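You operate a simulated robot arm through the tools that you are given. There is no shell and no other tool. Be economical: measure what you need, move in short steps, check, and stop when the job is done.

Carry out the task below with a simulated two-armed robot. There is one attempt and no reset: what you move stays moved.

JOB
Put the grey sleeve with green band on the top of carton with black band. Put the can labelled "berry" from the top of small steel table on the yellow square board and the can that says "plain" on the plate marked march. The order is free. Set down upright: can.
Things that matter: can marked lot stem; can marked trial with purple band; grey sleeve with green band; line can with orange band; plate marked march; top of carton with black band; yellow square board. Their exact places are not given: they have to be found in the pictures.

It is judged by the outcome, as a careful person would: the job done as asked, and still so three seconds after it is handed in. It fails if anything else is knocked over, pushed out of place, dropped, spilled or broken.

ROBOT AND FRAMES
Two 7-joint arms with two-finger parallel grippers on one trunk, on a base that drives. Base frame: it is fixed to the floor where the robot stands at the start and does not move with it; the origin is under the middle of the robot, x ahead of it, y to its left, z up; the surface under the hand at the start is at about z = 820. Units: mm, degrees, N and s.
The left shoulder is at the start at [69, 182, 1111], the right one opposite. With the tool pointing down near the work surface each hand reaches from about 300 to 740 mm from the robot's upright axis, wherever it stands, measured 20 degrees to its own side. Places, roughly: grey sleeve with green band (6x6x20 cm) [500, -200, 900]; top of carton with black band [600, -4100, 1100]. Payload 3.91 kg a hand.
The tool frame of a hand sits at the grasp point between the pads (the TCP): z along the fingers, y along the line on which they close. The tips reach 30 mm beyond it. Largest opening 110 mm; finger width 20, thickness 10; the body of the gripper, 48 by 112 mm, starts 55 mm behind the TCP.
Orientation is told as [roll, pitch, yaw] about the base's x, y, z axes, in that order, counted from this pose: with the fingers straight down and closing along the base's y, the tool's x points along the base's -x, its y along +y and its z along -z.

CONTROLS
- The arms move only by the tool arm_command. It takes "left_motion", "right_motion" or both (then of equal length, played together; a hand with none holds still); each is text: rows parted by semicolons, each of 7 numbers parted by spaces: the turn, a rotation vector about the tool's x, y, z in units of 120 degrees (1.0 is 120 degrees), then the shift along the tool's x, y, z in units of 300 mm (1.0 is 300 mm), then the finger opening in mm, from 0 to 110. In form: wx wy wz dx dy dz jaw; .... A call has 1 to 12 rows; each row is the pose to reach, as a shift and turn from the pose commanded when the call began, along the tool's axes at that moment. A call with a number of a shift or a turn outside -1 to 1 is refused whole. Rows are played at 5 a second. More than 50 mm and 8.6 degrees between two rows, or a gripper value outside its range, and nothing of the call is played. A pose out of reach is approached as far as the arm can. The call stops where the force on the tool passes 40 N (or 10 N more than at its start, if that is more) or the arm is blocked; 0.2 s more then pass. The fingers move at their own pace (about 72 mm/s each) and stop on an object; they squeeze with about 43 N. The grip force told is the motor's: it shows also when the fingers shut on nothing. Time passes only in rows, and 0.2 s behind the last, so rows that repeat a pose let the fingers close. The reply holds the time, the measured pose of the TCP, the force on the tool along the base axes, the opening and the grip force, in the units named above and with some noise, with the torque about the TCP (base axes, N m) and any sound that the robot's microphone picked up.
- Cameras (640 x 400 px; columns grow to the right, rows downward): "scene" is now at [184.5, 43.6, 1298.5]; the picture's right is [0.72, -0.70, 0.00], its down [-0.52, -0.53, -0.67] and it looks along [0.47, 0.48, -0.74] (base axes); focal length 214 px, centre (320, 200). "left" rides on the left gripper at [72, -17, -103] in its tool frame; the picture's right is [0.23, 0.97, 0.00], its down [-0.76, 0.18, -0.62] and it looks along [-0.61, 0.14, 0.78] (tool axes); focal length 222 px, centre (320, 200). "right" rides on the right gripper at [72, 17, -103] in its tool frame; the picture's right is [-0.23, 0.97, 0.00], its down [-0.76, -0.18, -0.62] and it looks along [-0.61, -0.14, 0.78] (tool axes); focal length 222 px, centre (320, 200).
- capture(camera): a new picture of that camera. It takes no simulated time.
- slide_trunk(by): slides the trunk up (or, below 0, down) by that many mm; the arms and the scene camera ride with it, the base frame stays. It gives what a move gives, with no picture.
- base_move(legs): drives the robot by 1 to 6 legs, each [ahead, left, turn to the left] in mm, mm and degrees, along the robot's own axes; the way and the turn of a leg run together, so that a leg with both is an arc; at most 1500 mm and 180 degrees a leg. The arms and the cameras ride along, it lands a little off, and it stops where it bumps. It gives what a move gives.
- aim_head(pan, tilt): turns the head with the scene camera to pan (to the left, within 80 degrees either way) and tilt (down, from -29 to 69), counted from straight ahead of the robot. It gives what a move gives.
- measure_at(camera, pixels): for up to 12 pixels [column, row] of the newest picture of that camera ("zoom" is the newest enlarged one), the place [x, y, z] in the base frame of the surface seen there, good to about 3 mm, but the place of the scene camera against the robot may be out by one fixed shift of up to 25 mm in any direction. It takes no simulated time.
- inspect(camera, box): a new picture of the part [left, top, right, bottom] of that camera's present view, enlarged. It takes no simulated time.
- finish_job(): hands the job in; it is judged then, once.

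Keep the steps short. Do not move on a guess: measure, check each grasp and each placing, and mend mistakes. In all there are 110 turns and 88 pictures (those below and enlarged ones count). Leave the grippers open and the arms clear of the work at the hand-in unless told otherwise, and finish with a single line.

The tools are called after "Call:" by a JSON object that holds its "method" and its "body". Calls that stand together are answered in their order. arm_command: Moves the arms, as the interface text tells. Its arguments: {"type":"object","properties":{"left_motion":{"type":"string"},"right_motion":{"type":"string"}},"required":[]} The other tools are called the same way: slide_trunk (by) slides the trunk up or down; base_move (legs) drives the base; aim_head (pan, tilt) turns the head that bears the scene camera; capture (camera) takes a picture; measure_at (camera, pixels) gives the place of the surface under pixels of a picture; inspect (camera, box) takes an enlarged picture of a part of a camera's view; finish_job () hands the job in.

At the start:

```text
clock: 0.0
left_eef_pos: [317.0, 430.7, 1087.9]
left_ee_rot: [0.0, -0.1, -0.1]
left_force: [0.6, -0.6, 0.0]
left_ft_torque: [0.0, 0.03, 0.0]
left_grip_width: 110.2
left_gripper_force: 0.1
right_eef_pos: [360.8, 59.4, 1084.3]
right_ee_rot: [0.0, 0.0, 0.0]
right_force: [0.0, -0.1, 0.2]
right_ft_torque: [-0.01, 0.02, -0.03]
right_grip_width: 110.0
right_gripper_force: 0.1
trunk travel left (down, up): [-375.0, 139.0]
robot x, y, heading: [1.3, 2.0, 0.2]
head pan, tilt: [45.8, 48.1]
```

scene: 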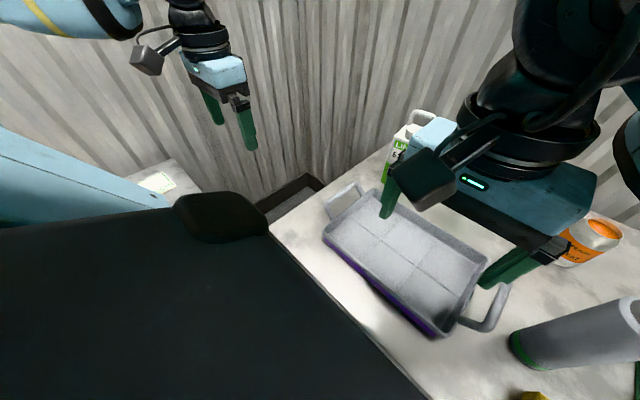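
right: 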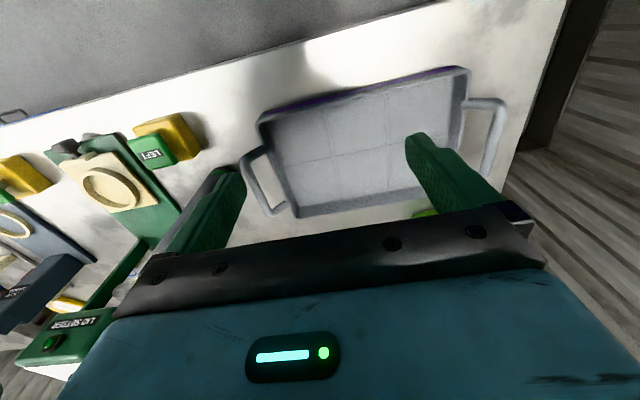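
left: 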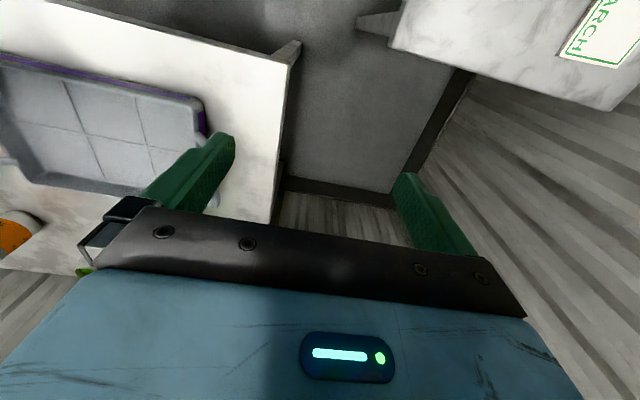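

I see a table ahead with a tray, an orange-banded can, a green-labelled can and a grey sleeve. To the left is a white surface with a "MARCH" plate. I'll turn the head forward and look.

Call:
{"method": "aim_head", "body": {"pan": 0, "tilt": 40}}

Call:
{"method": "capture", "body": {"camera": "scene"}}

Call:
{"method": "aim_head", "body": {"pan": -60, "tilt": 35}}

Call:
{"method": "capture", "body": {"camera": "scene"}}

Call:
{"method": "aim_head", "body": {"pan": 75, "tilt": 35}}

Call:
{"method": "capture", "body": {"camera": "scene"}}

```text
clock: 1.1
left_eef_pos: [316.2, 430.3, 1085.7]
left_ee_rot: [0.0, -0.1, 0.0]
left_force: [0.2, 0.1, 0.5]
left_ft_torque: [-0.01, 0.01, -0.01]
left_grip_width: 109.8
left_gripper_force: 0.1
right_eef_pos: [361.8, 61.0, 1085.9]
right_ee_rot: [-0.1, -0.1, 0.0]
right_force: [-0.9, -0.8, 0.1]
right_ft_torque: [-0.01, 0.02, -0.02]
right_grip_width: 109.9
right_gripper_force: 0.0
trunk travel left (down, up): [-375.0, 139.0]
robot x, y, heading: [0.9, -1.0, 0.1]
head pan, tilt: [0.0, 40.0]
```

```text
84 pictures are left
```

scene: 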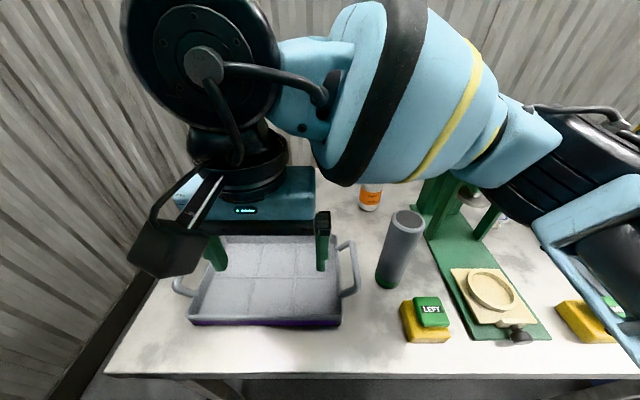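

```text
clock: 2.4
left_eef_pos: [317.7, 430.3, 1087.4]
left_ee_rot: [0.0, -0.1, 0.0]
left_force: [-0.2, 0.0, -0.2]
left_ft_torque: [0.02, 0.02, 0.0]
left_grip_width: 109.9
left_gripper_force: 0.0
right_eef_pos: [360.5, 60.3, 1085.7]
right_ee_rot: [0.0, 0.0, -0.1]
right_force: [0.3, 0.0, 0.1]
right_ft_torque: [-0.01, 0.02, 0.0]
right_grip_width: 109.8
right_gripper_force: 0.0
trunk travel left (down, up): [-375.0, 139.0]
robot x, y, heading: [-3.0, -2.9, -0.2]
head pan, tilt: [-60.0, 35.0]
```

```text
83 pictures are left
```

scene: 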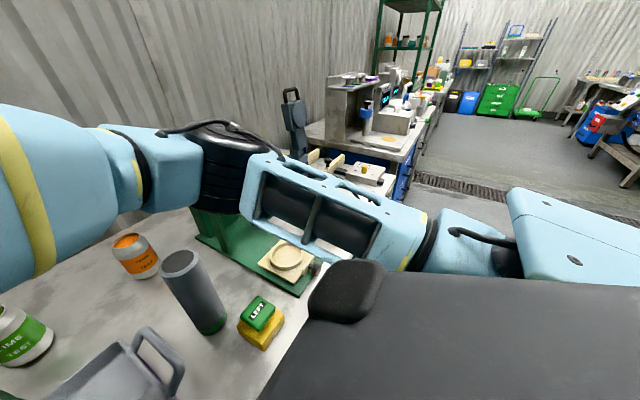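

```text
clock: 4.6
left_eef_pos: [316.5, 430.5, 1088.0]
left_ee_rot: [0.0, -0.1, 0.0]
left_force: [0.1, 0.2, 0.2]
left_ft_torque: [0.01, 0.02, 0.0]
left_grip_width: 110.0
left_gripper_force: 0.1
right_eef_pos: [359.9, 61.2, 1086.8]
right_ee_rot: [0.0, 0.0, -0.1]
right_force: [-0.9, 0.0, 0.1]
right_ft_torque: [0.04, -0.01, 0.02]
right_grip_width: 109.9
right_gripper_force: 0.1
trunk travel left (down, up): [-375.0, 139.0]
robot x, y, heading: [-0.7, 4.3, -0.2]
head pan, tilt: [75.0, 35.0]
```

```text
82 pictures are left
```

scene: 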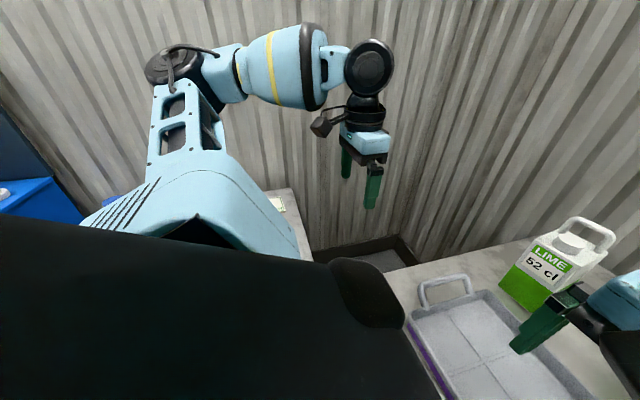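

The can with the orange band stands behind the sleeve. I'll look ahead-right and zoom in to read labels.

Call:
{"method": "aim_head", "body": {"pan": -30, "tilt": 45}}

Call:
{"method": "capture", "body": {"camera": "scene"}}

Call:
{"method": "aim_head", "body": {"pan": -78, "tilt": 10}}

Call:
{"method": "capture", "body": {"camera": "scene"}}

Call:
{"method": "inspect", "body": {"camera": "scene", "box": [120, 120, 440, 320]}}

```text
clock: 6.4
left_eef_pos: [317.5, 429.5, 1087.0]
left_ee_rot: [0.1, -0.2, 0.0]
left_force: [0.4, 0.2, 0.0]
left_ft_torque: [0.03, 0.01, 0.0]
left_grip_width: 109.9
left_gripper_force: 0.0
right_eef_pos: [361.1, 59.4, 1085.3]
right_ee_rot: [0.0, 0.1, 0.0]
right_force: [0.1, -0.8, -0.1]
right_ft_torque: [0.0, 0.0, 0.02]
right_grip_width: 110.2
right_gripper_force: 0.1
trunk travel left (down, up): [-375.0, 139.0]
robot x, y, heading: [-1.0, -1.0, -0.0]
head pan, tilt: [-30.0, 45.0]
```

```text
81 pictures are left
```

scene: 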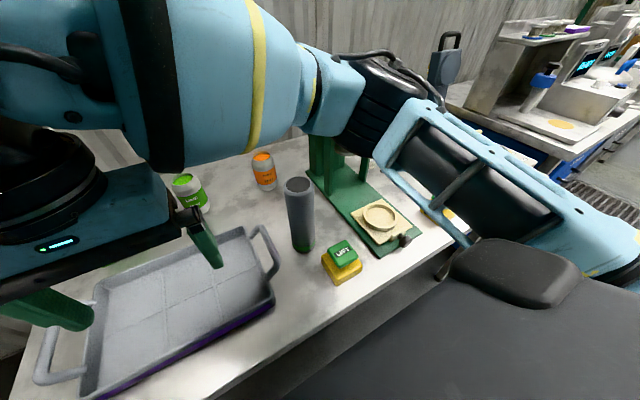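

```text
clock: 7.6
left_eef_pos: [318.3, 429.9, 1087.1]
left_ee_rot: [0.0, 0.0, 0.0]
left_force: [1.0, -0.7, -0.3]
left_ft_torque: [0.03, -0.02, -0.01]
left_grip_width: 109.9
left_gripper_force: 0.0
right_eef_pos: [359.1, 60.4, 1085.3]
right_ee_rot: [-0.1, 0.0, 0.0]
right_force: [0.7, -0.6, 0.6]
right_ft_torque: [0.02, -0.01, -0.03]
right_grip_width: 110.1
right_gripper_force: 0.0
trunk travel left (down, up): [-375.0, 139.0]
robot x, y, heading: [1.0, 1.5, 0.1]
head pan, tilt: [-78.0, 10.0]
```

```text
80 pictures are left
```

scene: 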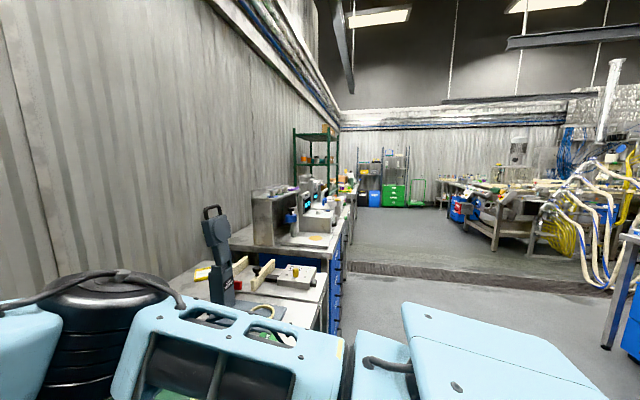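

```text
2.00 times, centred on (280, 220) of scene
```

zoom: 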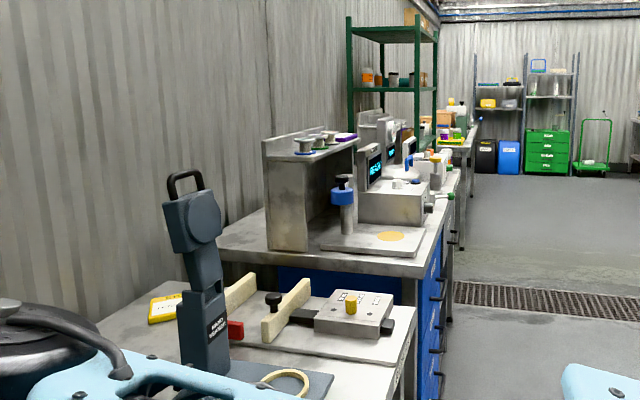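

Let me measure the sleeve and neighbours and zoom on the cans near (262,170) and (190,190).

Call:
{"method": "aim_head", "body": {"pan": -30, "tilt": 45}}

Call:
{"method": "inspect", "body": {"camera": "scene", "box": [160, 120, 440, 295]}}

Call:
{"method": "capture", "body": {"camera": "scene"}}

Call:
{"method": "measure_at", "body": {"camera": "scene", "pixels": [[300, 184], [302, 215], [302, 248], [264, 182], [263, 158], [343, 246], [340, 275], [190, 180], [320, 170], [380, 215], [276, 240], [275, 300]]}}

```text
clock: 8.7
left_eef_pos: [317.2, 431.1, 1086.6]
left_ee_rot: [-0.1, -0.1, 0.0]
left_force: [0.7, -0.5, 0.3]
left_ft_torque: [-0.02, 0.02, 0.02]
left_grip_width: 109.9
left_gripper_force: 0.0
right_eef_pos: [361.0, 60.3, 1085.9]
right_ee_rot: [0.1, 0.1, -0.1]
right_force: [-0.3, 1.0, -0.3]
right_ft_torque: [0.02, 0.01, 0.0]
right_grip_width: 110.1
right_gripper_force: 0.0
trunk travel left (down, up): [-375.0, 139.0]
robot x, y, heading: [-1.0, 1.4, 0.4]
head pan, tilt: [-30.0, 45.0]
```

```text
2.29 times, centred on (300, 208) of scene
```

zoom: 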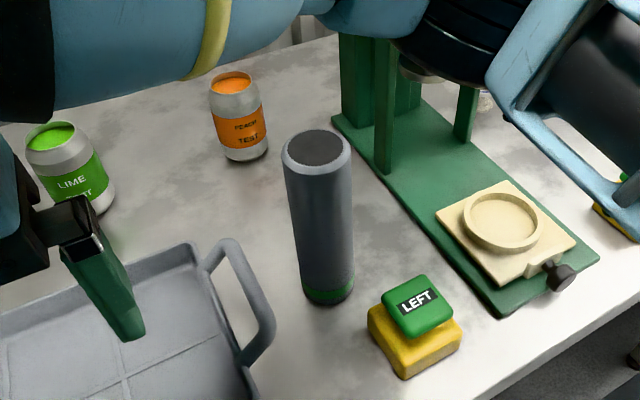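

```text
77 pictures are left
```

scene: 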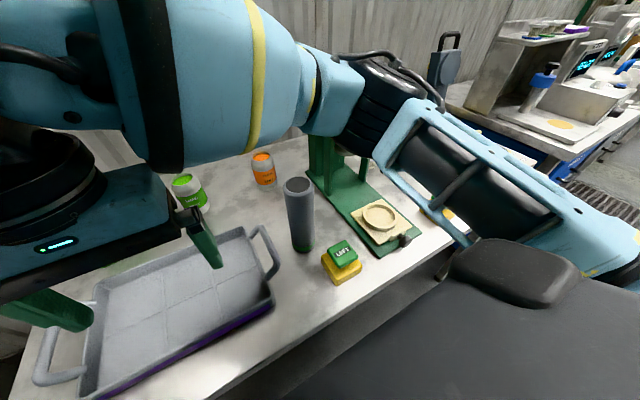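

```text
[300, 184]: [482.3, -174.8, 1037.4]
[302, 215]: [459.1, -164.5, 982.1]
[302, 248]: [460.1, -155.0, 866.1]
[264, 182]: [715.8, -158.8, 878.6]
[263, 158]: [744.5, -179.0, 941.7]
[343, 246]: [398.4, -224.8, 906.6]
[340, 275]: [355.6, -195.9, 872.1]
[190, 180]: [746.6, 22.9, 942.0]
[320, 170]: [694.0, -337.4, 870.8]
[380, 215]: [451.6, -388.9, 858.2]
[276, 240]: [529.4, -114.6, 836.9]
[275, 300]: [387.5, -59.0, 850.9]
```

The can labels here read LIME and PEACH, so berry and plain are elsewhere. I'll measure the sleeve with the right wrist camera: lift the right hand 44 mm, then move toward (400,-175).

Call:
{"method": "arm_command", "body": {"right_motion": "0 0 0 0 0 -0.147 110; 0 0 0 -0.03 -0.15 -0.147 110; 0 0 0 -0.05 -0.3 -0.147 110; 0 0 0 -0.08 -0.45 -0.147 110; 0 0 0 -0.1 -0.6 -0.147 110; 0 0 0 -0.13 -0.75 -0.147 110; 0 0 0 -0.13 -0.783 -0.147 110"}}

Call:
{"method": "capture", "body": {"camera": "right"}}

Call:
{"method": "capture", "body": {"camera": "scene"}}

```text
clock: 10.3
left_eef_pos: [316.0, 429.5, 1086.8]
left_ee_rot: [0.0, -0.1, 0.1]
left_force: [-0.2, -0.8, -0.5]
left_ft_torque: [-0.04, 0.02, 0.02]
left_grip_width: 110.1
left_gripper_force: 0.0
right_eef_pos: [399.7, -174.3, 1128.1]
right_ee_rot: [0.0, 0.1, 0.1]
right_force: [0.0, 0.8, 0.1]
right_ft_torque: [-0.07, -0.02, -0.04]
right_grip_width: 110.1
right_gripper_force: 0.0
trunk travel left (down, up): [-375.0, 139.0]
robot x, y, heading: [-1.3, -0.0, 0.1]
head pan, tilt: [-30.0, 45.0]
```

```text
76 pictures are left
```

right: 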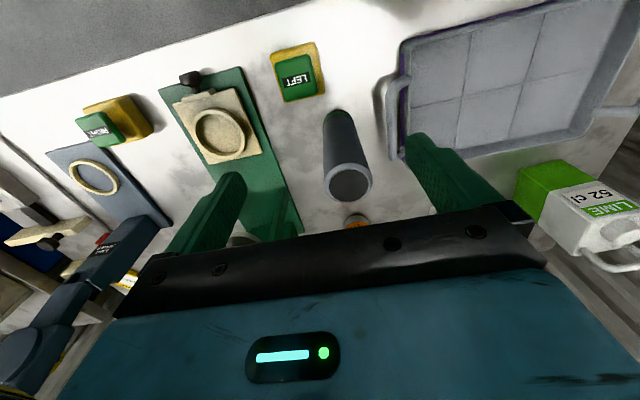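

```text
75 pictures are left
```

scene: 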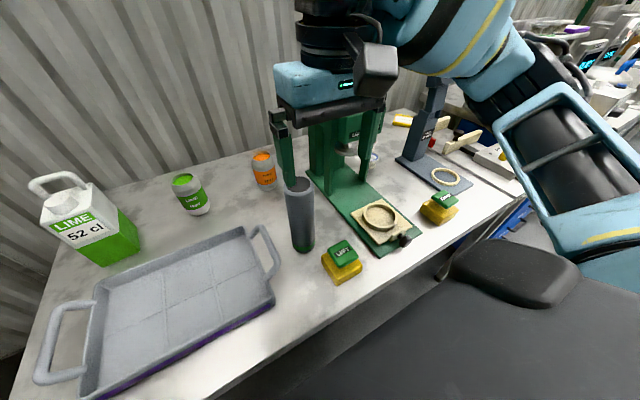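

The wrist camera shows the sleeve's top at about (350,183). Measuring it.

Call:
{"method": "measure_at", "body": {"camera": "right", "pixels": [[349, 183], [330, 184], [369, 184], [350, 166], [350, 198], [340, 115], [370, 110], [420, 100], [220, 135]]}}

Call:
{"method": "measure_at", "body": {"camera": "scene", "pixels": [[299, 184], [288, 185], [311, 186], [299, 180], [299, 190], [325, 235]]}}

```text
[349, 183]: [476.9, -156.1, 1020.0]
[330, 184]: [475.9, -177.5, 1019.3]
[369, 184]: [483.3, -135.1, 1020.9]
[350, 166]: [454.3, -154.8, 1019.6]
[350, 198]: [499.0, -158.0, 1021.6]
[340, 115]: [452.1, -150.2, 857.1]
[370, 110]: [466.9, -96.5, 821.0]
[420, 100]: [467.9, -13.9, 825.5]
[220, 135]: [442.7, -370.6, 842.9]
```

```text
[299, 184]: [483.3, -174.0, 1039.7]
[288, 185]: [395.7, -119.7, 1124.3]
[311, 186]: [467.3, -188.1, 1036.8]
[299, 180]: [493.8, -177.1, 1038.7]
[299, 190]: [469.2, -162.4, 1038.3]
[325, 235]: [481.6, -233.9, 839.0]
```

Sleeve top centre is at (477,-156,1020), with the table at z≈820. The scene camera reads about (+5,-17,+18) off. I'll go over it, come down to z≈985 and grip.

Call:
{"method": "arm_command", "body": {"right_motion": "0 0 0 -0.13 0.03 0 110; 0 0 0 -0.257 0.061 0 110; 0 0 0 -0.257 0.061 0.15 110; 0 0 0 -0.257 0.061 0.3 110; 0 0 0 -0.257 0.061 0.42 110; 0 0 0 -0.257 0.061 0.477 110; 0 0 0 -0.257 0.061 0.477 110"}}

Call:
{"method": "arm_command", "body": {"right_motion": "0 0 0 0 0 0 50; 0 0 0 0 0 0 50; 0 0 0 0 0 0 50; 0 0 0 0 0 0 50; 0 0 0 0 0 0 50; 0 0 0 0 0 0 50"}}

```text
clock: 11.9
left_eef_pos: [317.1, 431.8, 1087.0]
left_ee_rot: [0.0, -0.1, -0.1]
left_force: [0.3, -0.4, 0.3]
left_ft_torque: [0.02, -0.02, 0.02]
left_grip_width: 110.0
left_gripper_force: 0.0
right_eef_pos: [475.1, -155.3, 987.3]
right_ee_rot: [0.0, 0.0, 0.0]
right_force: [-0.4, 0.4, 0.6]
right_ft_torque: [-0.03, 0.0, 0.0]
right_grip_width: 109.9
right_gripper_force: 0.0
trunk travel left (down, up): [-375.0, 139.0]
robot x, y, heading: [0.5, 1.1, 0.0]
head pan, tilt: [-30.0, 45.0]
```

```text
clock: 13.3
left_eef_pos: [318.0, 431.0, 1088.5]
left_ee_rot: [-0.1, -0.1, 0.1]
left_force: [0.3, -0.6, -0.1]
left_ft_torque: [-0.01, 0.0, -0.01]
left_grip_width: 109.9
left_gripper_force: 0.1
right_eef_pos: [475.4, -157.5, 987.1]
right_ee_rot: [-0.1, 0.0, 0.1]
right_force: [-0.3, 0.3, 0.1]
right_ft_torque: [-0.03, 0.0, 0.02]
right_grip_width: 56.2
right_gripper_force: 42.6
trunk travel left (down, up): [-375.0, 139.0]
robot x, y, heading: [0.1, 0.6, 0.1]
head pan, tilt: [-30.0, 45.0]
```

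It is gripped at 56 mm with 42.6 N. I'll lift it 60 mm and check underneath.

Call:
{"method": "arm_command", "body": {"right_motion": "0 0 0 0 0 -0.07 50; 0 0 0 0 0 -0.14 50; 0 0 0 0 0 -0.2 50"}}

Call:
{"method": "inspect", "body": {"camera": "scene", "box": [200, 100, 440, 300]}}

```text
clock: 14.1
left_eef_pos: [317.1, 431.4, 1087.4]
left_ee_rot: [0.1, -0.2, 0.0]
left_force: [0.3, 0.1, 0.6]
left_ft_torque: [-0.01, -0.02, 0.0]
left_grip_width: 110.2
left_gripper_force: 0.0
right_eef_pos: [475.6, -156.9, 1048.2]
right_ee_rot: [0.1, 0.0, 0.0]
right_force: [0.2, -0.3, 0.5]
right_ft_torque: [0.0, -0.02, 0.0]
right_grip_width: 56.3
right_gripper_force: 42.9
trunk travel left (down, up): [-375.0, 139.0]
robot x, y, heading: [1.9, 1.5, 0.0]
head pan, tilt: [-30.0, 45.0]
```

```text
2.00 times, centred on (320, 200) of scene
```

zoom: 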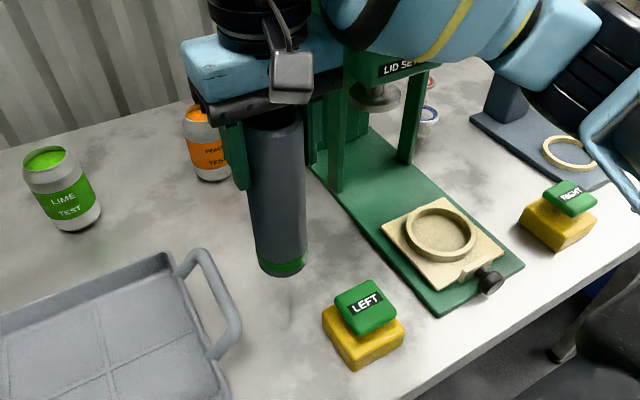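

The sleeve is off cleanly. I'll raise it another 100 mm, slide the trunk up for clearance over the table items, then back off.

Call:
{"method": "arm_command", "body": {"right_motion": "0 0 0 0.08 0 -0.12 50; 0 0 0 0.16 0 -0.24 50; 0 0 0 0.24 0 -0.35 50; 0 0 0 0.3 0 -0.35 50"}}

Call:
{"method": "slide_trunk", "body": {"by": 100}}

Call:
{"method": "base_move", "body": {"legs": [[-450, 0, 0]]}}

Call:
{"method": "aim_head", "body": {"pan": 75, "tilt": 30}}

Call:
{"method": "capture", "body": {"camera": "scene"}}

Call:
{"method": "aim_head", "body": {"pan": -75, "tilt": 30}}

Call:
{"method": "capture", "body": {"camera": "scene"}}

```text
clock: 15.1
left_eef_pos: [317.1, 430.8, 1087.0]
left_ee_rot: [0.1, -0.1, 0.0]
left_force: [0.2, 0.5, -0.2]
left_ft_torque: [-0.02, -0.01, 0.0]
left_grip_width: 110.1
left_gripper_force: 0.0
right_eef_pos: [386.5, -154.6, 1151.2]
right_ee_rot: [0.0, 0.0, 0.1]
right_force: [0.2, -0.1, 0.2]
right_ft_torque: [0.0, 0.01, -0.01]
right_grip_width: 56.2
right_gripper_force: 42.2
trunk travel left (down, up): [-375.0, 139.0]
robot x, y, heading: [0.2, 2.0, 0.0]
head pan, tilt: [-30.0, 45.0]
```

```text
clock: 16.5
left_eef_pos: [317.0, 429.6, 1187.0]
left_ee_rot: [-0.1, 0.0, 0.1]
left_force: [-0.2, 0.0, -0.4]
left_ft_torque: [0.02, -0.02, -0.04]
left_grip_width: 109.9
left_gripper_force: 0.1
right_eef_pos: [387.4, -156.5, 1249.7]
right_ee_rot: [0.0, 0.2, 0.0]
right_force: [0.4, 0.3, -0.3]
right_ft_torque: [0.0, 0.02, 0.01]
right_grip_width: 56.6
right_gripper_force: 42.8
trunk travel left (down, up): [-475.0, 39.0]
robot x, y, heading: [-1.5, -1.5, -0.0]
head pan, tilt: [-30.0, 45.0]
```

```text
clock: 19.2
left_eef_pos: [-131.8, 430.0, 1188.2]
left_ee_rot: [0.0, -0.1, 0.0]
left_force: [0.7, 0.9, 0.3]
left_ft_torque: [0.01, 0.01, 0.01]
left_grip_width: 109.9
left_gripper_force: 0.1
right_eef_pos: [-63.9, -156.4, 1251.8]
right_ee_rot: [0.0, 0.2, -0.1]
right_force: [0.7, 0.7, 0.2]
right_ft_torque: [-0.01, 0.01, -0.01]
right_grip_width: 56.4
right_gripper_force: 42.8
trunk travel left (down, up): [-475.0, 39.0]
robot x, y, heading: [-448.3, -4.4, 0.1]
head pan, tilt: [-30.0, 45.0]
```

```text
clock: 21.0
left_eef_pos: [-131.8, 430.6, 1187.4]
left_ee_rot: [0.1, -0.1, -0.1]
left_force: [-0.4, 0.1, -0.1]
left_ft_torque: [-0.01, 0.0, 0.02]
left_grip_width: 109.9
left_gripper_force: 0.0
right_eef_pos: [-63.7, -156.6, 1252.1]
right_ee_rot: [0.0, 0.0, -0.1]
right_force: [-0.4, -0.5, -1.1]
right_ft_torque: [0.04, 0.0, 0.0]
right_grip_width: 56.3
right_gripper_force: 42.8
trunk travel left (down, up): [-475.0, 39.0]
robot x, y, heading: [-448.2, -0.5, -0.2]
head pan, tilt: [75.0, 30.0]
```

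```text
73 pictures are left
```

scene: 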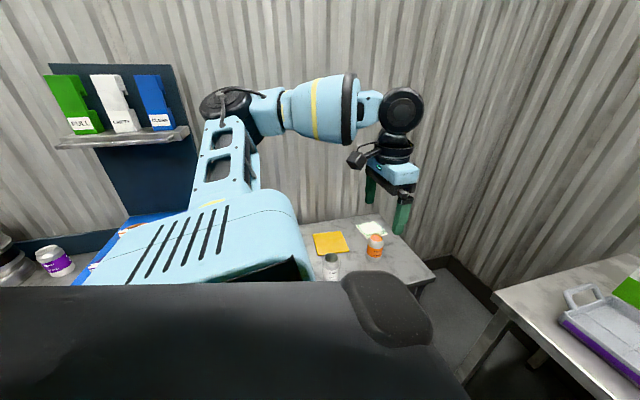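

```text
clock: 23.4
left_eef_pos: [-131.3, 430.2, 1188.0]
left_ee_rot: [0.0, 0.0, 0.0]
left_force: [0.1, 0.1, -0.3]
left_ft_torque: [0.0, -0.01, 0.0]
left_grip_width: 110.1
left_gripper_force: 0.2
right_eef_pos: [-63.8, -158.3, 1251.6]
right_ee_rot: [0.0, 0.0, -0.1]
right_force: [-0.4, -0.1, 0.3]
right_ft_torque: [0.01, -0.04, -0.05]
right_grip_width: 56.4
right_gripper_force: 43.1
trunk travel left (down, up): [-475.0, 39.0]
robot x, y, heading: [-452.9, 0.6, -0.1]
head pan, tilt: [-75.0, 30.0]
```

```text
72 pictures are left
```

scene: 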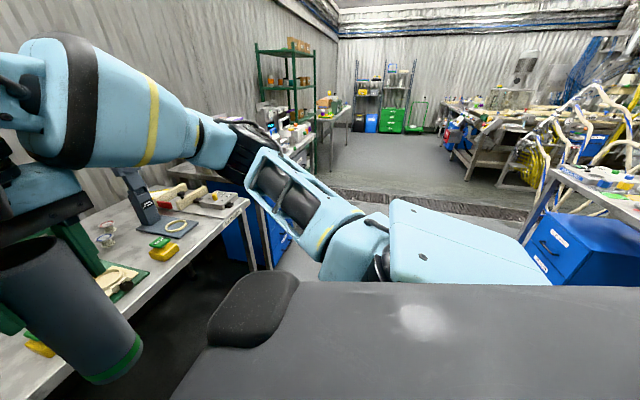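

Left table holds a yellow square board, a plate and two cans. To the right is the aisle toward the carton. I'll measure the obstacles along the way.

Call:
{"method": "measure_at", "body": {"camera": "scene", "pixels": [[250, 202], [290, 160], [345, 110], [330, 95], [525, 235], [560, 180], [450, 150], [350, 170], [430, 200], [320, 160], [470, 170], [300, 262]]}}

Call:
{"method": "inspect", "body": {"camera": "scene", "box": [240, 40, 440, 165]}}

```text
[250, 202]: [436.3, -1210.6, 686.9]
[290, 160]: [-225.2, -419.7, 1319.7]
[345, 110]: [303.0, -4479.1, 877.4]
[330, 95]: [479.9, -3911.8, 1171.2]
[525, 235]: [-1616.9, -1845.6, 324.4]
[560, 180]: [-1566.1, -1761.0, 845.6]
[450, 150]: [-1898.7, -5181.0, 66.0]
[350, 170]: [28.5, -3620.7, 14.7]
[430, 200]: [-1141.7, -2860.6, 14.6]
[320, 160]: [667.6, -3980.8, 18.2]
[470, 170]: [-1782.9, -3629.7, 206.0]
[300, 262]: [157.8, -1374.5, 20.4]
```

```text
3.20 times, centred on (340, 102) of scene
```

zoom: 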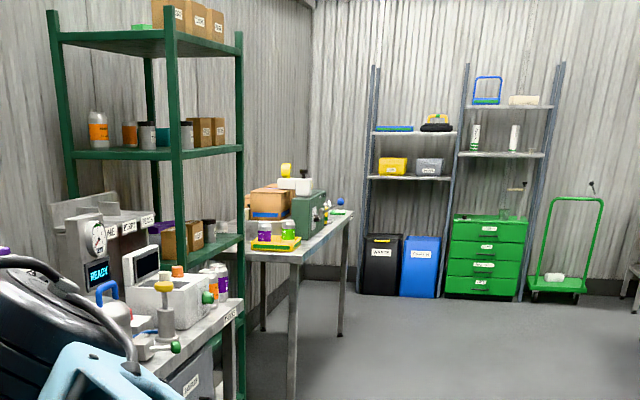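

The aisle between x≈300 and x≈-1560 is clear. I'll strafe right about 4000 mm in three legs.

Call:
{"method": "base_move", "body": {"legs": [[0, -1350, 0], [0, -1350, 0], [0, -1250, 0]]}}

Call:
{"method": "aim_head", "body": {"pan": -10, "tilt": 25}}

Call:
{"method": "capture", "body": {"camera": "scene"}}

```text
clock: 57.7
left_eef_pos: [-138.0, -3506.8, 1186.8]
left_ee_rot: [0.0, -0.1, -0.1]
left_force: [-0.4, 0.2, -0.2]
left_ft_torque: [-0.01, 0.03, -0.01]
left_grip_width: 109.9
left_gripper_force: 0.1
right_eef_pos: [-70.9, -4093.0, 1251.5]
right_ee_rot: [-0.1, 0.0, -0.3]
right_force: [1.0, 0.3, -0.7]
right_ft_torque: [0.0, -0.03, -0.04]
right_grip_width: 56.2
right_gripper_force: 42.8
trunk travel left (down, up): [-475.0, 39.0]
robot x, y, heading: [-453.7, -3937.4, -0.3]
head pan, tilt: [-75.0, 30.0]
```

```text
clock: 59.1
left_eef_pos: [-138.4, -3506.6, 1186.6]
left_ee_rot: [0.1, 0.0, -0.1]
left_force: [-0.6, 0.4, 0.6]
left_ft_torque: [0.01, 0.0, 0.0]
left_grip_width: 110.2
left_gripper_force: 0.1
right_eef_pos: [-70.2, -4093.2, 1251.3]
right_ee_rot: [0.1, 0.0, -0.2]
right_force: [-0.5, 0.0, 0.5]
right_ft_torque: [0.02, 0.02, 0.03]
right_grip_width: 56.3
right_gripper_force: 43.1
trunk travel left (down, up): [-475.0, 39.0]
robot x, y, heading: [-454.7, -3937.4, 0.1]
head pan, tilt: [-10.0, 25.0]
```

```text
70 pictures are left
```

scene: 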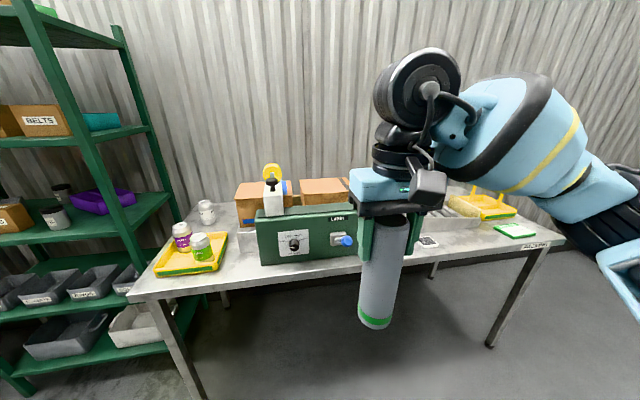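

Two cartons stand behind the green machine. I'll zoom on the bands and the cans.

Call:
{"method": "inspect", "body": {"camera": "scene", "box": [140, 150, 380, 300]}}

Call:
{"method": "measure_at", "body": {"camera": "scene", "pixels": [[262, 186], [305, 182], [340, 181], [320, 188], [320, 195], [245, 215], [205, 205], [182, 230], [300, 212], [280, 262], [360, 188], [270, 195]]}}

```text
2.67 times, centred on (260, 225) of scene
```

zoom: 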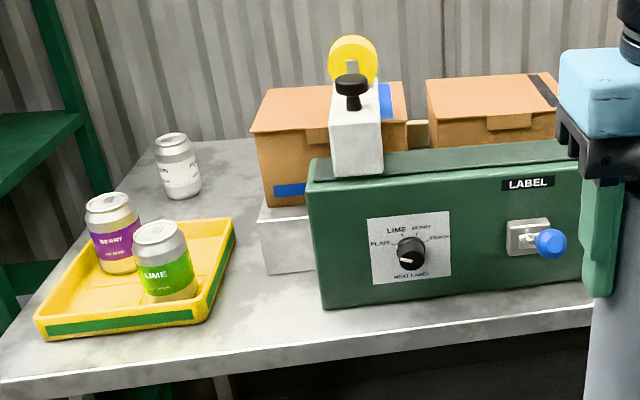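

```text
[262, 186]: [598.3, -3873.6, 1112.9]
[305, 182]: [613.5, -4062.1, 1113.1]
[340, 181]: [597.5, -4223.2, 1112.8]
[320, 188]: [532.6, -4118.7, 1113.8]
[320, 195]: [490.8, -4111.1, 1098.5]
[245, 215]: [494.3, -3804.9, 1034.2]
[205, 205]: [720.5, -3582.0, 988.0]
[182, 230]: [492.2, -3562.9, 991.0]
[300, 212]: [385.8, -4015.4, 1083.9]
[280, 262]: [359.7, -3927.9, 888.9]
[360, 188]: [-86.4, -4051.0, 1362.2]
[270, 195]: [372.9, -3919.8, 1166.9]
```

Berry and lime cans sit in a yellow tray here, plus a white can. I'll read their fine print and look for the black band on the right carton.

Call:
{"method": "inspect", "body": {"camera": "scene", "box": [165, 195, 229, 265]}}

Call:
{"method": "aim_head", "body": {"pan": 30, "tilt": 25}}

Call:
{"method": "inspect", "body": {"camera": "scene", "box": [40, 0, 600, 350]}}

```text
5.71 times, centred on (197, 230) of scene
```

zoom: 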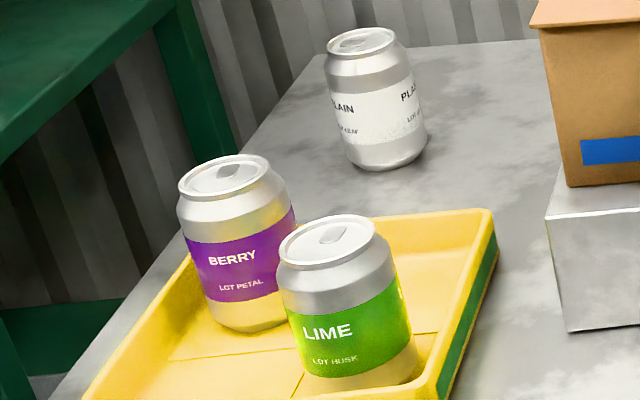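

```text
clock: 60.1
left_eef_pos: [-138.2, -3505.8, 1188.7]
left_ee_rot: [0.0, 0.1, -0.1]
left_force: [0.7, -0.3, -0.3]
left_ft_torque: [-0.02, -0.03, 0.0]
left_grip_width: 109.8
left_gripper_force: 0.0
right_eef_pos: [-70.7, -4093.6, 1251.5]
right_ee_rot: [-0.1, 0.0, -0.1]
right_force: [0.1, -0.2, 0.0]
right_ft_torque: [0.0, 0.02, 0.0]
right_grip_width: 56.2
right_gripper_force: 42.8
trunk travel left (down, up): [-475.0, 39.0]
robot x, y, heading: [-460.2, -3933.0, -0.2]
head pan, tilt: [30.0, 25.0]
```

```text
1.14 times, centred on (320, 175) of scene
```

zoom: 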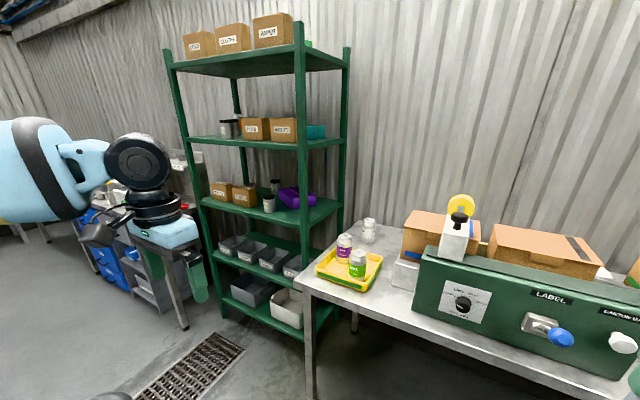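

The right carton carries the black band. The plain can here has a lot code that I still need to compare. I'll take a view to measure the table edge and carton.

Call:
{"method": "aim_head", "body": {"pan": 0, "tilt": 30}}

Call:
{"method": "capture", "body": {"camera": "scene"}}

Call:
{"method": "inspect", "body": {"camera": "scene", "box": [150, 165, 182, 185]}}

```text
clock: 61.1
left_eef_pos: [-137.7, -3506.1, 1187.8]
left_ee_rot: [0.0, -0.2, -0.2]
left_force: [0.1, -0.1, -0.2]
left_ft_torque: [0.0, 0.03, 0.04]
left_grip_width: 110.0
left_gripper_force: 0.1
right_eef_pos: [-70.8, -4093.3, 1252.1]
right_ee_rot: [0.0, 0.0, -0.3]
right_force: [0.2, -0.4, 0.0]
right_ft_torque: [0.02, 0.03, -0.01]
right_grip_width: 56.5
right_gripper_force: 43.3
trunk travel left (down, up): [-475.0, 39.0]
robot x, y, heading: [-456.1, -3934.5, -0.1]
head pan, tilt: [0.0, 30.0]
```

```text
66 pictures are left
```

scene: 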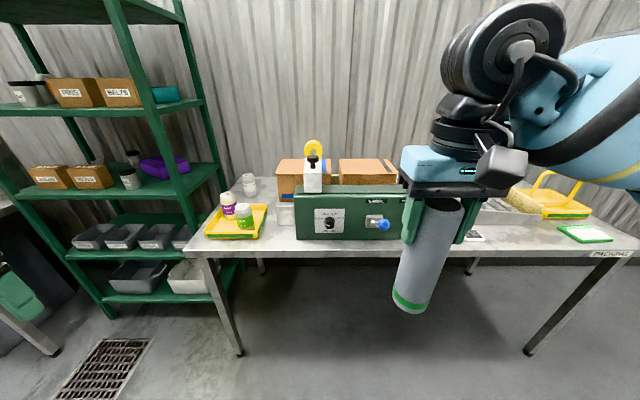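

```text
16.00 times, centred on (166, 175) of scene
```

zoom: 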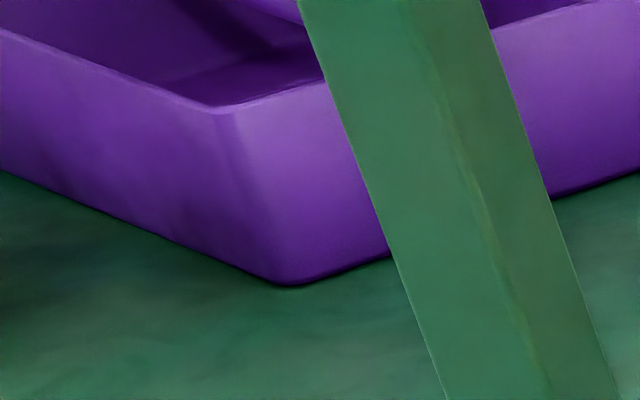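

Measuring the carton top corners, machine and table edge, and zooming on the plain can at (249,185).

Call:
{"method": "measure_at", "body": {"camera": "scene", "pixels": [[344, 162], [386, 161], [342, 182], [396, 180], [365, 172], [390, 175], [350, 190], [320, 250], [500, 262], [300, 192], [313, 160], [240, 270]]}}

Call:
{"method": "inspect", "body": {"camera": "scene", "box": [233, 170, 265, 200]}}

Call:
{"method": "inspect", "body": {"camera": "scene", "box": [260, 145, 420, 245]}}

```text
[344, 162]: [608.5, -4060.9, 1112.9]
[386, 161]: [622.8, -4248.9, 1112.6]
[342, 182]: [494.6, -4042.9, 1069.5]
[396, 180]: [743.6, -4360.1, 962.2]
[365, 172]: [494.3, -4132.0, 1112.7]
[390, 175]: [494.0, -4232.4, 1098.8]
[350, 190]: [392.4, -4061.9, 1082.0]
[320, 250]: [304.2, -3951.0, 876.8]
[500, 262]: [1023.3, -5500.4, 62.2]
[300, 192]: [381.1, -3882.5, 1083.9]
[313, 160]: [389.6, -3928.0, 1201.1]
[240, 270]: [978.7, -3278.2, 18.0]
```

```text
13.33 times, centred on (249, 185) of scene
```

zoom: 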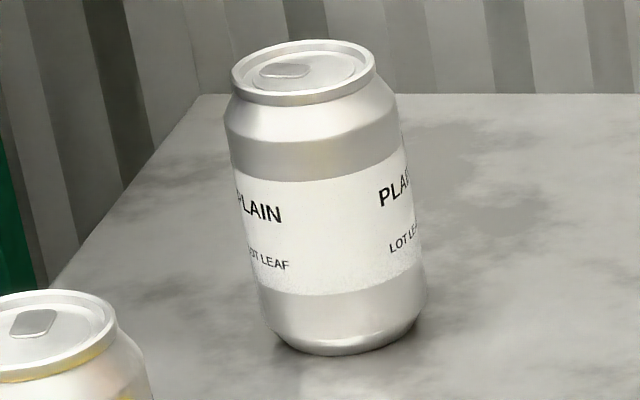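

```text
4.00 times, centred on (340, 195) of scene
```

zoom: 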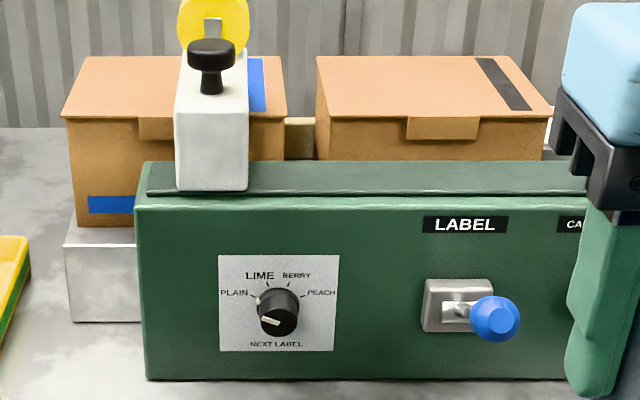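

The plain can here is LOT LEAF, so it isn't the "lot stem" one. The black-banded carton top spans about x 489–625, y -4030…-4235, z≈1095 (corrected). I'll raise the trunk and hand, then drive ahead 440 mm.

Call:
{"method": "slide_trunk", "body": {"by": 38}}

Call:
{"method": "arm_command", "body": {"right_motion": "0 0 0 0 -0.06 -0.05 50; 0 0 0 0 -0.13 -0.12 50"}}

Call:
{"method": "base_move", "body": {"legs": [[440, 0, 0]]}}

Call:
{"method": "aim_head", "body": {"pan": -20, "tilt": 25}}

Call:
{"method": "capture", "body": {"camera": "scene"}}

Call:
{"method": "capture", "body": {"camera": "right"}}

```text
clock: 61.9
left_eef_pos: [-136.7, -3507.5, 1225.0]
left_ee_rot: [0.0, 0.1, -0.1]
left_force: [-0.3, 0.8, -0.9]
left_ft_torque: [0.0, 0.01, 0.02]
left_grip_width: 110.0
left_gripper_force: 0.0
right_eef_pos: [-68.5, -4093.5, 1289.7]
right_ee_rot: [0.0, 0.3, -0.2]
right_force: [0.7, -0.7, -0.2]
right_ft_torque: [0.03, 0.05, 0.01]
right_grip_width: 56.2
right_gripper_force: 42.9
trunk travel left (down, up): [-513.0, 1.0]
robot x, y, heading: [-459.2, -3933.5, -0.2]
head pan, tilt: [0.0, 30.0]
```

```text
clock: 62.5
left_eef_pos: [-138.9, -3506.9, 1225.9]
left_ee_rot: [0.1, -0.1, -0.1]
left_force: [-0.7, 0.6, 0.3]
left_ft_torque: [-0.01, 0.01, 0.0]
left_grip_width: 109.8
left_gripper_force: 0.0
right_eef_pos: [-71.3, -4132.5, 1325.3]
right_ee_rot: [-0.1, 0.0, -0.1]
right_force: [-0.5, -0.6, 0.0]
right_ft_torque: [0.03, 0.01, -0.04]
right_grip_width: 56.6
right_gripper_force: 43.1
trunk travel left (down, up): [-513.0, 1.0]
robot x, y, heading: [-455.7, -3936.9, -0.2]
head pan, tilt: [0.0, 30.0]
```

```text
clock: 65.2
left_eef_pos: [304.8, -3508.9, 1225.0]
left_ee_rot: [0.0, -0.1, -0.2]
left_force: [0.4, -0.8, 0.3]
left_ft_torque: [0.01, 0.02, 0.0]
left_grip_width: 110.0
left_gripper_force: 0.0
right_eef_pos: [370.8, -4135.1, 1326.1]
right_ee_rot: [0.0, -0.1, -0.2]
right_force: [0.6, 0.2, -0.8]
right_ft_torque: [0.0, -0.01, 0.0]
right_grip_width: 56.3
right_gripper_force: 43.2
trunk travel left (down, up): [-513.0, 1.0]
robot x, y, heading: [-15.9, -3937.1, -0.4]
head pan, tilt: [0.0, 30.0]
```

```text
clock: 66.0
left_eef_pos: [305.3, -3508.3, 1225.7]
left_ee_rot: [-0.1, -0.2, -0.2]
left_force: [0.2, 0.3, 0.0]
left_ft_torque: [0.02, -0.01, -0.02]
left_grip_width: 109.9
left_gripper_force: 0.1
right_eef_pos: [371.9, -4135.5, 1326.0]
right_ee_rot: [0.1, 0.0, -0.3]
right_force: [-0.3, 0.2, -0.1]
right_ft_torque: [0.03, -0.03, -0.01]
right_grip_width: 56.3
right_gripper_force: 43.1
trunk travel left (down, up): [-513.0, 1.0]
robot x, y, heading: [-12.7, -3940.8, -0.3]
head pan, tilt: [-20.0, 25.0]
```

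```text
62 pictures are left
```

scene: 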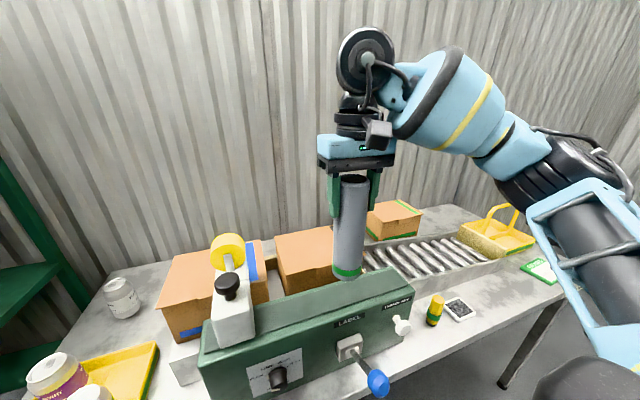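

```text
61 pictures are left
```

right: 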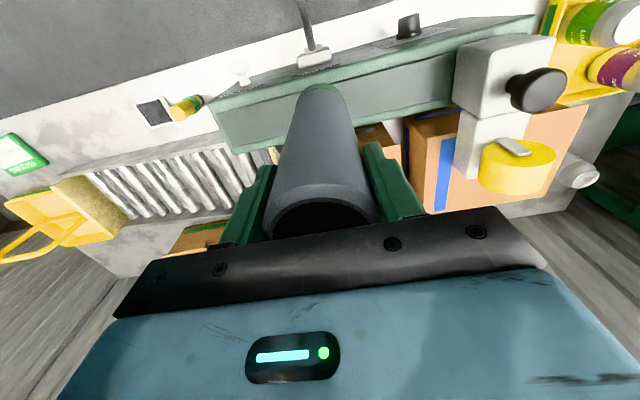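

The carton is visible at (300,245). I'll re-measure it from here and compare both cameras on the blue-banded carton.

Call:
{"method": "measure_at", "body": {"camera": "scene", "pixels": [[277, 239], [328, 227], [285, 268], [300, 248], [325, 255], [190, 280], [345, 268], [247, 262], [226, 284], [228, 240]]}}

Call:
{"method": "measure_at", "body": {"camera": "right", "pixels": [[440, 170], [535, 95], [525, 160], [376, 140], [386, 132], [550, 160], [280, 215]]}}

```text
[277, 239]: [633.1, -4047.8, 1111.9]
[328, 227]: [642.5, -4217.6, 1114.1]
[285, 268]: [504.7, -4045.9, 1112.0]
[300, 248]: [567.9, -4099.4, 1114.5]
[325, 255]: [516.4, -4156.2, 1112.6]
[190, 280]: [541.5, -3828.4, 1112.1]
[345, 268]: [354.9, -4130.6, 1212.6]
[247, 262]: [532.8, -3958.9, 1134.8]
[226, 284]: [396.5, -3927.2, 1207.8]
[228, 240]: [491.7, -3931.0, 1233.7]
```

```text
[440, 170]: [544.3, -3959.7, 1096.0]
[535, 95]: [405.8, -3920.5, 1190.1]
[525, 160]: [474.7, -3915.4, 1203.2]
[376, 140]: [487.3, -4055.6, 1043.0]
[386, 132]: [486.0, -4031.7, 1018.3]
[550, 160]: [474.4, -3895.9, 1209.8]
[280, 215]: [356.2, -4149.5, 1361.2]
```

Carton top (true): x 490–637, y -4030…-4238, z 1095. I'm moving the sleeve ahead to x≈564.

Call:
{"method": "arm_command", "body": {"right_motion": "0 0 0 -0.15 0 0 50; 0 0 0 -0.3 0 0 50; 0 0 0 -0.45 0 0 50; 0 0 0 -0.58 0 0 50; 0 0 0 -0.643 0 0 50; 0 0 0 -0.643 0 0 50"}}

Call:
{"method": "capture", "body": {"camera": "scene"}}

```text
clock: 67.4
left_eef_pos: [305.9, -3508.7, 1224.2]
left_ee_rot: [0.1, -0.1, -0.1]
left_force: [-0.4, -0.3, 0.3]
left_ft_torque: [0.0, 0.01, 0.01]
left_grip_width: 110.0
left_gripper_force: 0.1
right_eef_pos: [564.7, -4138.3, 1325.5]
right_ee_rot: [0.1, 0.0, -0.2]
right_force: [-0.3, 0.3, -0.1]
right_ft_torque: [0.0, 0.0, 0.05]
right_grip_width: 56.2
right_gripper_force: 43.2
trunk travel left (down, up): [-513.0, 1.0]
robot x, y, heading: [-13.4, -3938.6, -0.1]
head pan, tilt: [-20.0, 25.0]
```

```text
60 pictures are left
```

scene: 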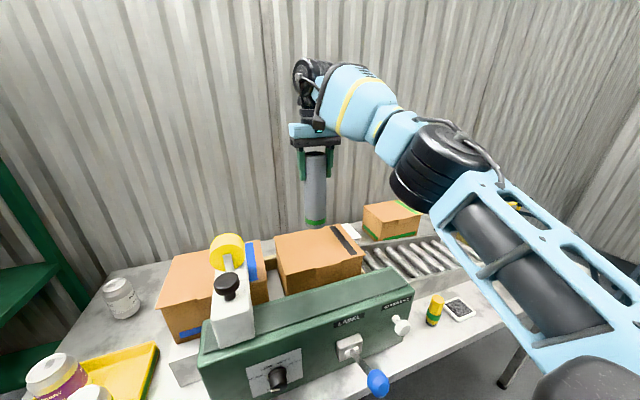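

It hangs over the carton with the black band in view. I'll lower 56 mm, then feel for contact in small steps.

Call:
{"method": "arm_command", "body": {"right_motion": "0 0 0 0 0 0.1 50; 0 0 0 0 0 0.17 50; 0 0 0 0 0 0.187 50; 0 0 0 0 0 0.197 50; 0 0 0 0 0 0.204 50; 0 0 0 0 0 0.21 50"}}

Call:
{"method": "inspect", "body": {"camera": "scene", "box": [240, 120, 400, 300]}}

```text
clock: 68.8
left_eef_pos: [305.5, -3509.0, 1224.4]
left_ee_rot: [0.0, 0.0, -0.2]
left_force: [-0.2, -0.7, 0.4]
left_ft_torque: [0.0, -0.03, 0.02]
left_grip_width: 110.0
left_gripper_force: 0.1
right_eef_pos: [564.8, -4135.8, 1262.3]
right_ee_rot: [0.0, 0.0, -0.3]
right_force: [-0.4, -0.7, -0.3]
right_ft_torque: [0.04, 0.0, 0.02]
right_grip_width: 56.6
right_gripper_force: 42.5
trunk travel left (down, up): [-513.0, 1.0]
robot x, y, heading: [-13.5, -3937.1, -0.4]
head pan, tilt: [-20.0, 25.0]
```

```text
2.22 times, centred on (320, 210) of scene
```

zoom: 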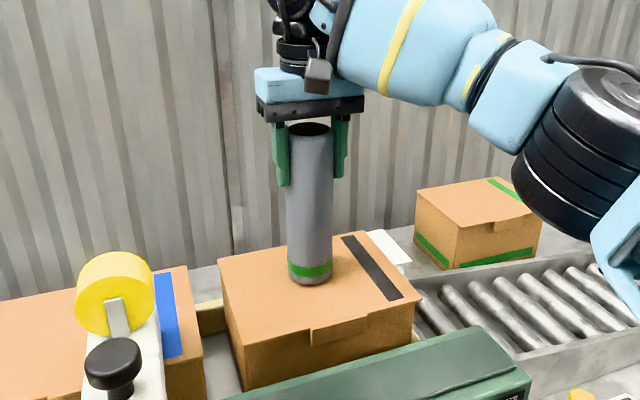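

Nearly touching and no force yet. I'll go down in 1.5 mm steps until contact.

Call:
{"method": "arm_command", "body": {"right_motion": "0 0 0 0 0 0.005 50; 0 0 0 0 0 0.01 50; 0 0 0 0 0 0.015 50"}}

```text
clock: 69.6
left_eef_pos: [304.2, -3509.0, 1227.2]
left_ee_rot: [0.0, -0.2, -0.2]
left_force: [1.2, 0.9, -0.6]
left_ft_torque: [0.0, 0.0, 0.02]
left_grip_width: 110.1
left_gripper_force: 0.1
right_eef_pos: [563.4, -4135.0, 1260.8]
right_ee_rot: [0.0, -0.3, -0.3]
right_force: [1.6, -0.7, 8.9]
right_ft_torque: [-0.18, -0.23, -0.01]
right_grip_width: 56.1
right_gripper_force: 43.2
trunk travel left (down, up): [-513.0, 1.0]
robot x, y, heading: [-15.8, -3934.9, -0.6]
head pan, tilt: [-20.0, 25.0]
```

Contact at about 9 N. I'll ease up 2 mm, open, then rise straight up.

Call:
{"method": "arm_command", "body": {"right_motion": "0 0 0 0 0 -0.007 56; 0 0 0 0 0 -0.007 66; 0 0 0 0 0 -0.007 90; 0 0 0 0 0 -0.007 110; 0 0 0 0 0 -0.007 110; 0 0 0 0 0 -0.007 110"}}

Call:
{"method": "capture", "body": {"camera": "right"}}

```text
clock: 71.0
left_eef_pos: [304.8, -3507.8, 1224.3]
left_ee_rot: [0.1, -0.1, -0.2]
left_force: [0.6, 0.9, 0.6]
left_ft_torque: [0.0, 0.02, -0.01]
left_grip_width: 110.2
left_gripper_force: 0.0
right_eef_pos: [564.7, -4134.2, 1259.9]
right_ee_rot: [0.0, 0.0, -0.3]
right_force: [0.2, 0.1, -0.1]
right_ft_torque: [0.01, -0.01, 0.01]
right_grip_width: 110.0
right_gripper_force: 0.0
trunk travel left (down, up): [-513.0, 1.0]
robot x, y, heading: [-14.4, -3938.7, -0.4]
head pan, tilt: [-20.0, 25.0]
```

```text
58 pictures are left
```

right: 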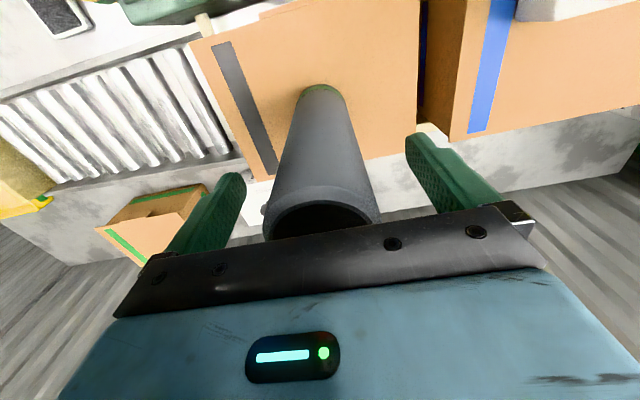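

The fingers are free and the sleeve stands upright. Rising straight up 90 mm.

Call:
{"method": "arm_command", "body": {"right_motion": "0 0 0 0 0 -0.1 110; 0 0 0 0 0 -0.2 110; 0 0 0 0 0 -0.3 110"}}

Call:
{"method": "arm_command", "body": {"right_motion": "0 0 0 0.15 0 0 110; 0 0 0 0.3 0 0 110; 0 0 0 0.45 0 0 110; 0 0 0 0.6 0 0 110; 0 0 0 0.65 0 0 110"}}

Call:
{"method": "capture", "body": {"camera": "scene"}}

```text
clock: 71.8
left_eef_pos: [303.9, -3507.2, 1224.7]
left_ee_rot: [0.0, -0.2, -0.2]
left_force: [-0.3, 0.6, -0.1]
left_ft_torque: [-0.05, -0.01, -0.01]
left_grip_width: 110.0
left_gripper_force: 0.1
right_eef_pos: [561.9, -4133.6, 1352.6]
right_ee_rot: [-0.1, -0.1, -0.3]
right_force: [0.5, 1.1, 0.3]
right_ft_torque: [0.03, -0.04, -0.01]
right_grip_width: 110.1
right_gripper_force: 0.1
trunk travel left (down, up): [-513.0, 1.0]
robot x, y, heading: [-13.6, -3936.8, -0.5]
head pan, tilt: [-20.0, 25.0]
```

```text
clock: 73.0
left_eef_pos: [304.1, -3507.4, 1224.7]
left_ee_rot: [-0.1, -0.1, -0.2]
left_force: [-0.4, -0.1, -0.3]
left_ft_torque: [-0.03, 0.01, -0.03]
left_grip_width: 110.1
left_gripper_force: 0.1
right_eef_pos: [368.3, -4134.4, 1351.4]
right_ee_rot: [0.1, 0.0, -0.3]
right_force: [-1.1, 0.5, -0.3]
right_ft_torque: [0.0, -0.05, -0.01]
right_grip_width: 110.2
right_gripper_force: 0.0
trunk travel left (down, up): [-513.0, 1.0]
robot x, y, heading: [-12.9, -3936.3, -0.3]
head pan, tilt: [-20.0, 25.0]
```

```text
57 pictures are left
```

scene: 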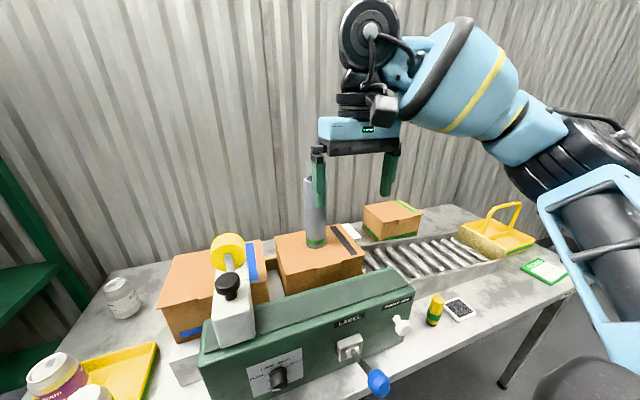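

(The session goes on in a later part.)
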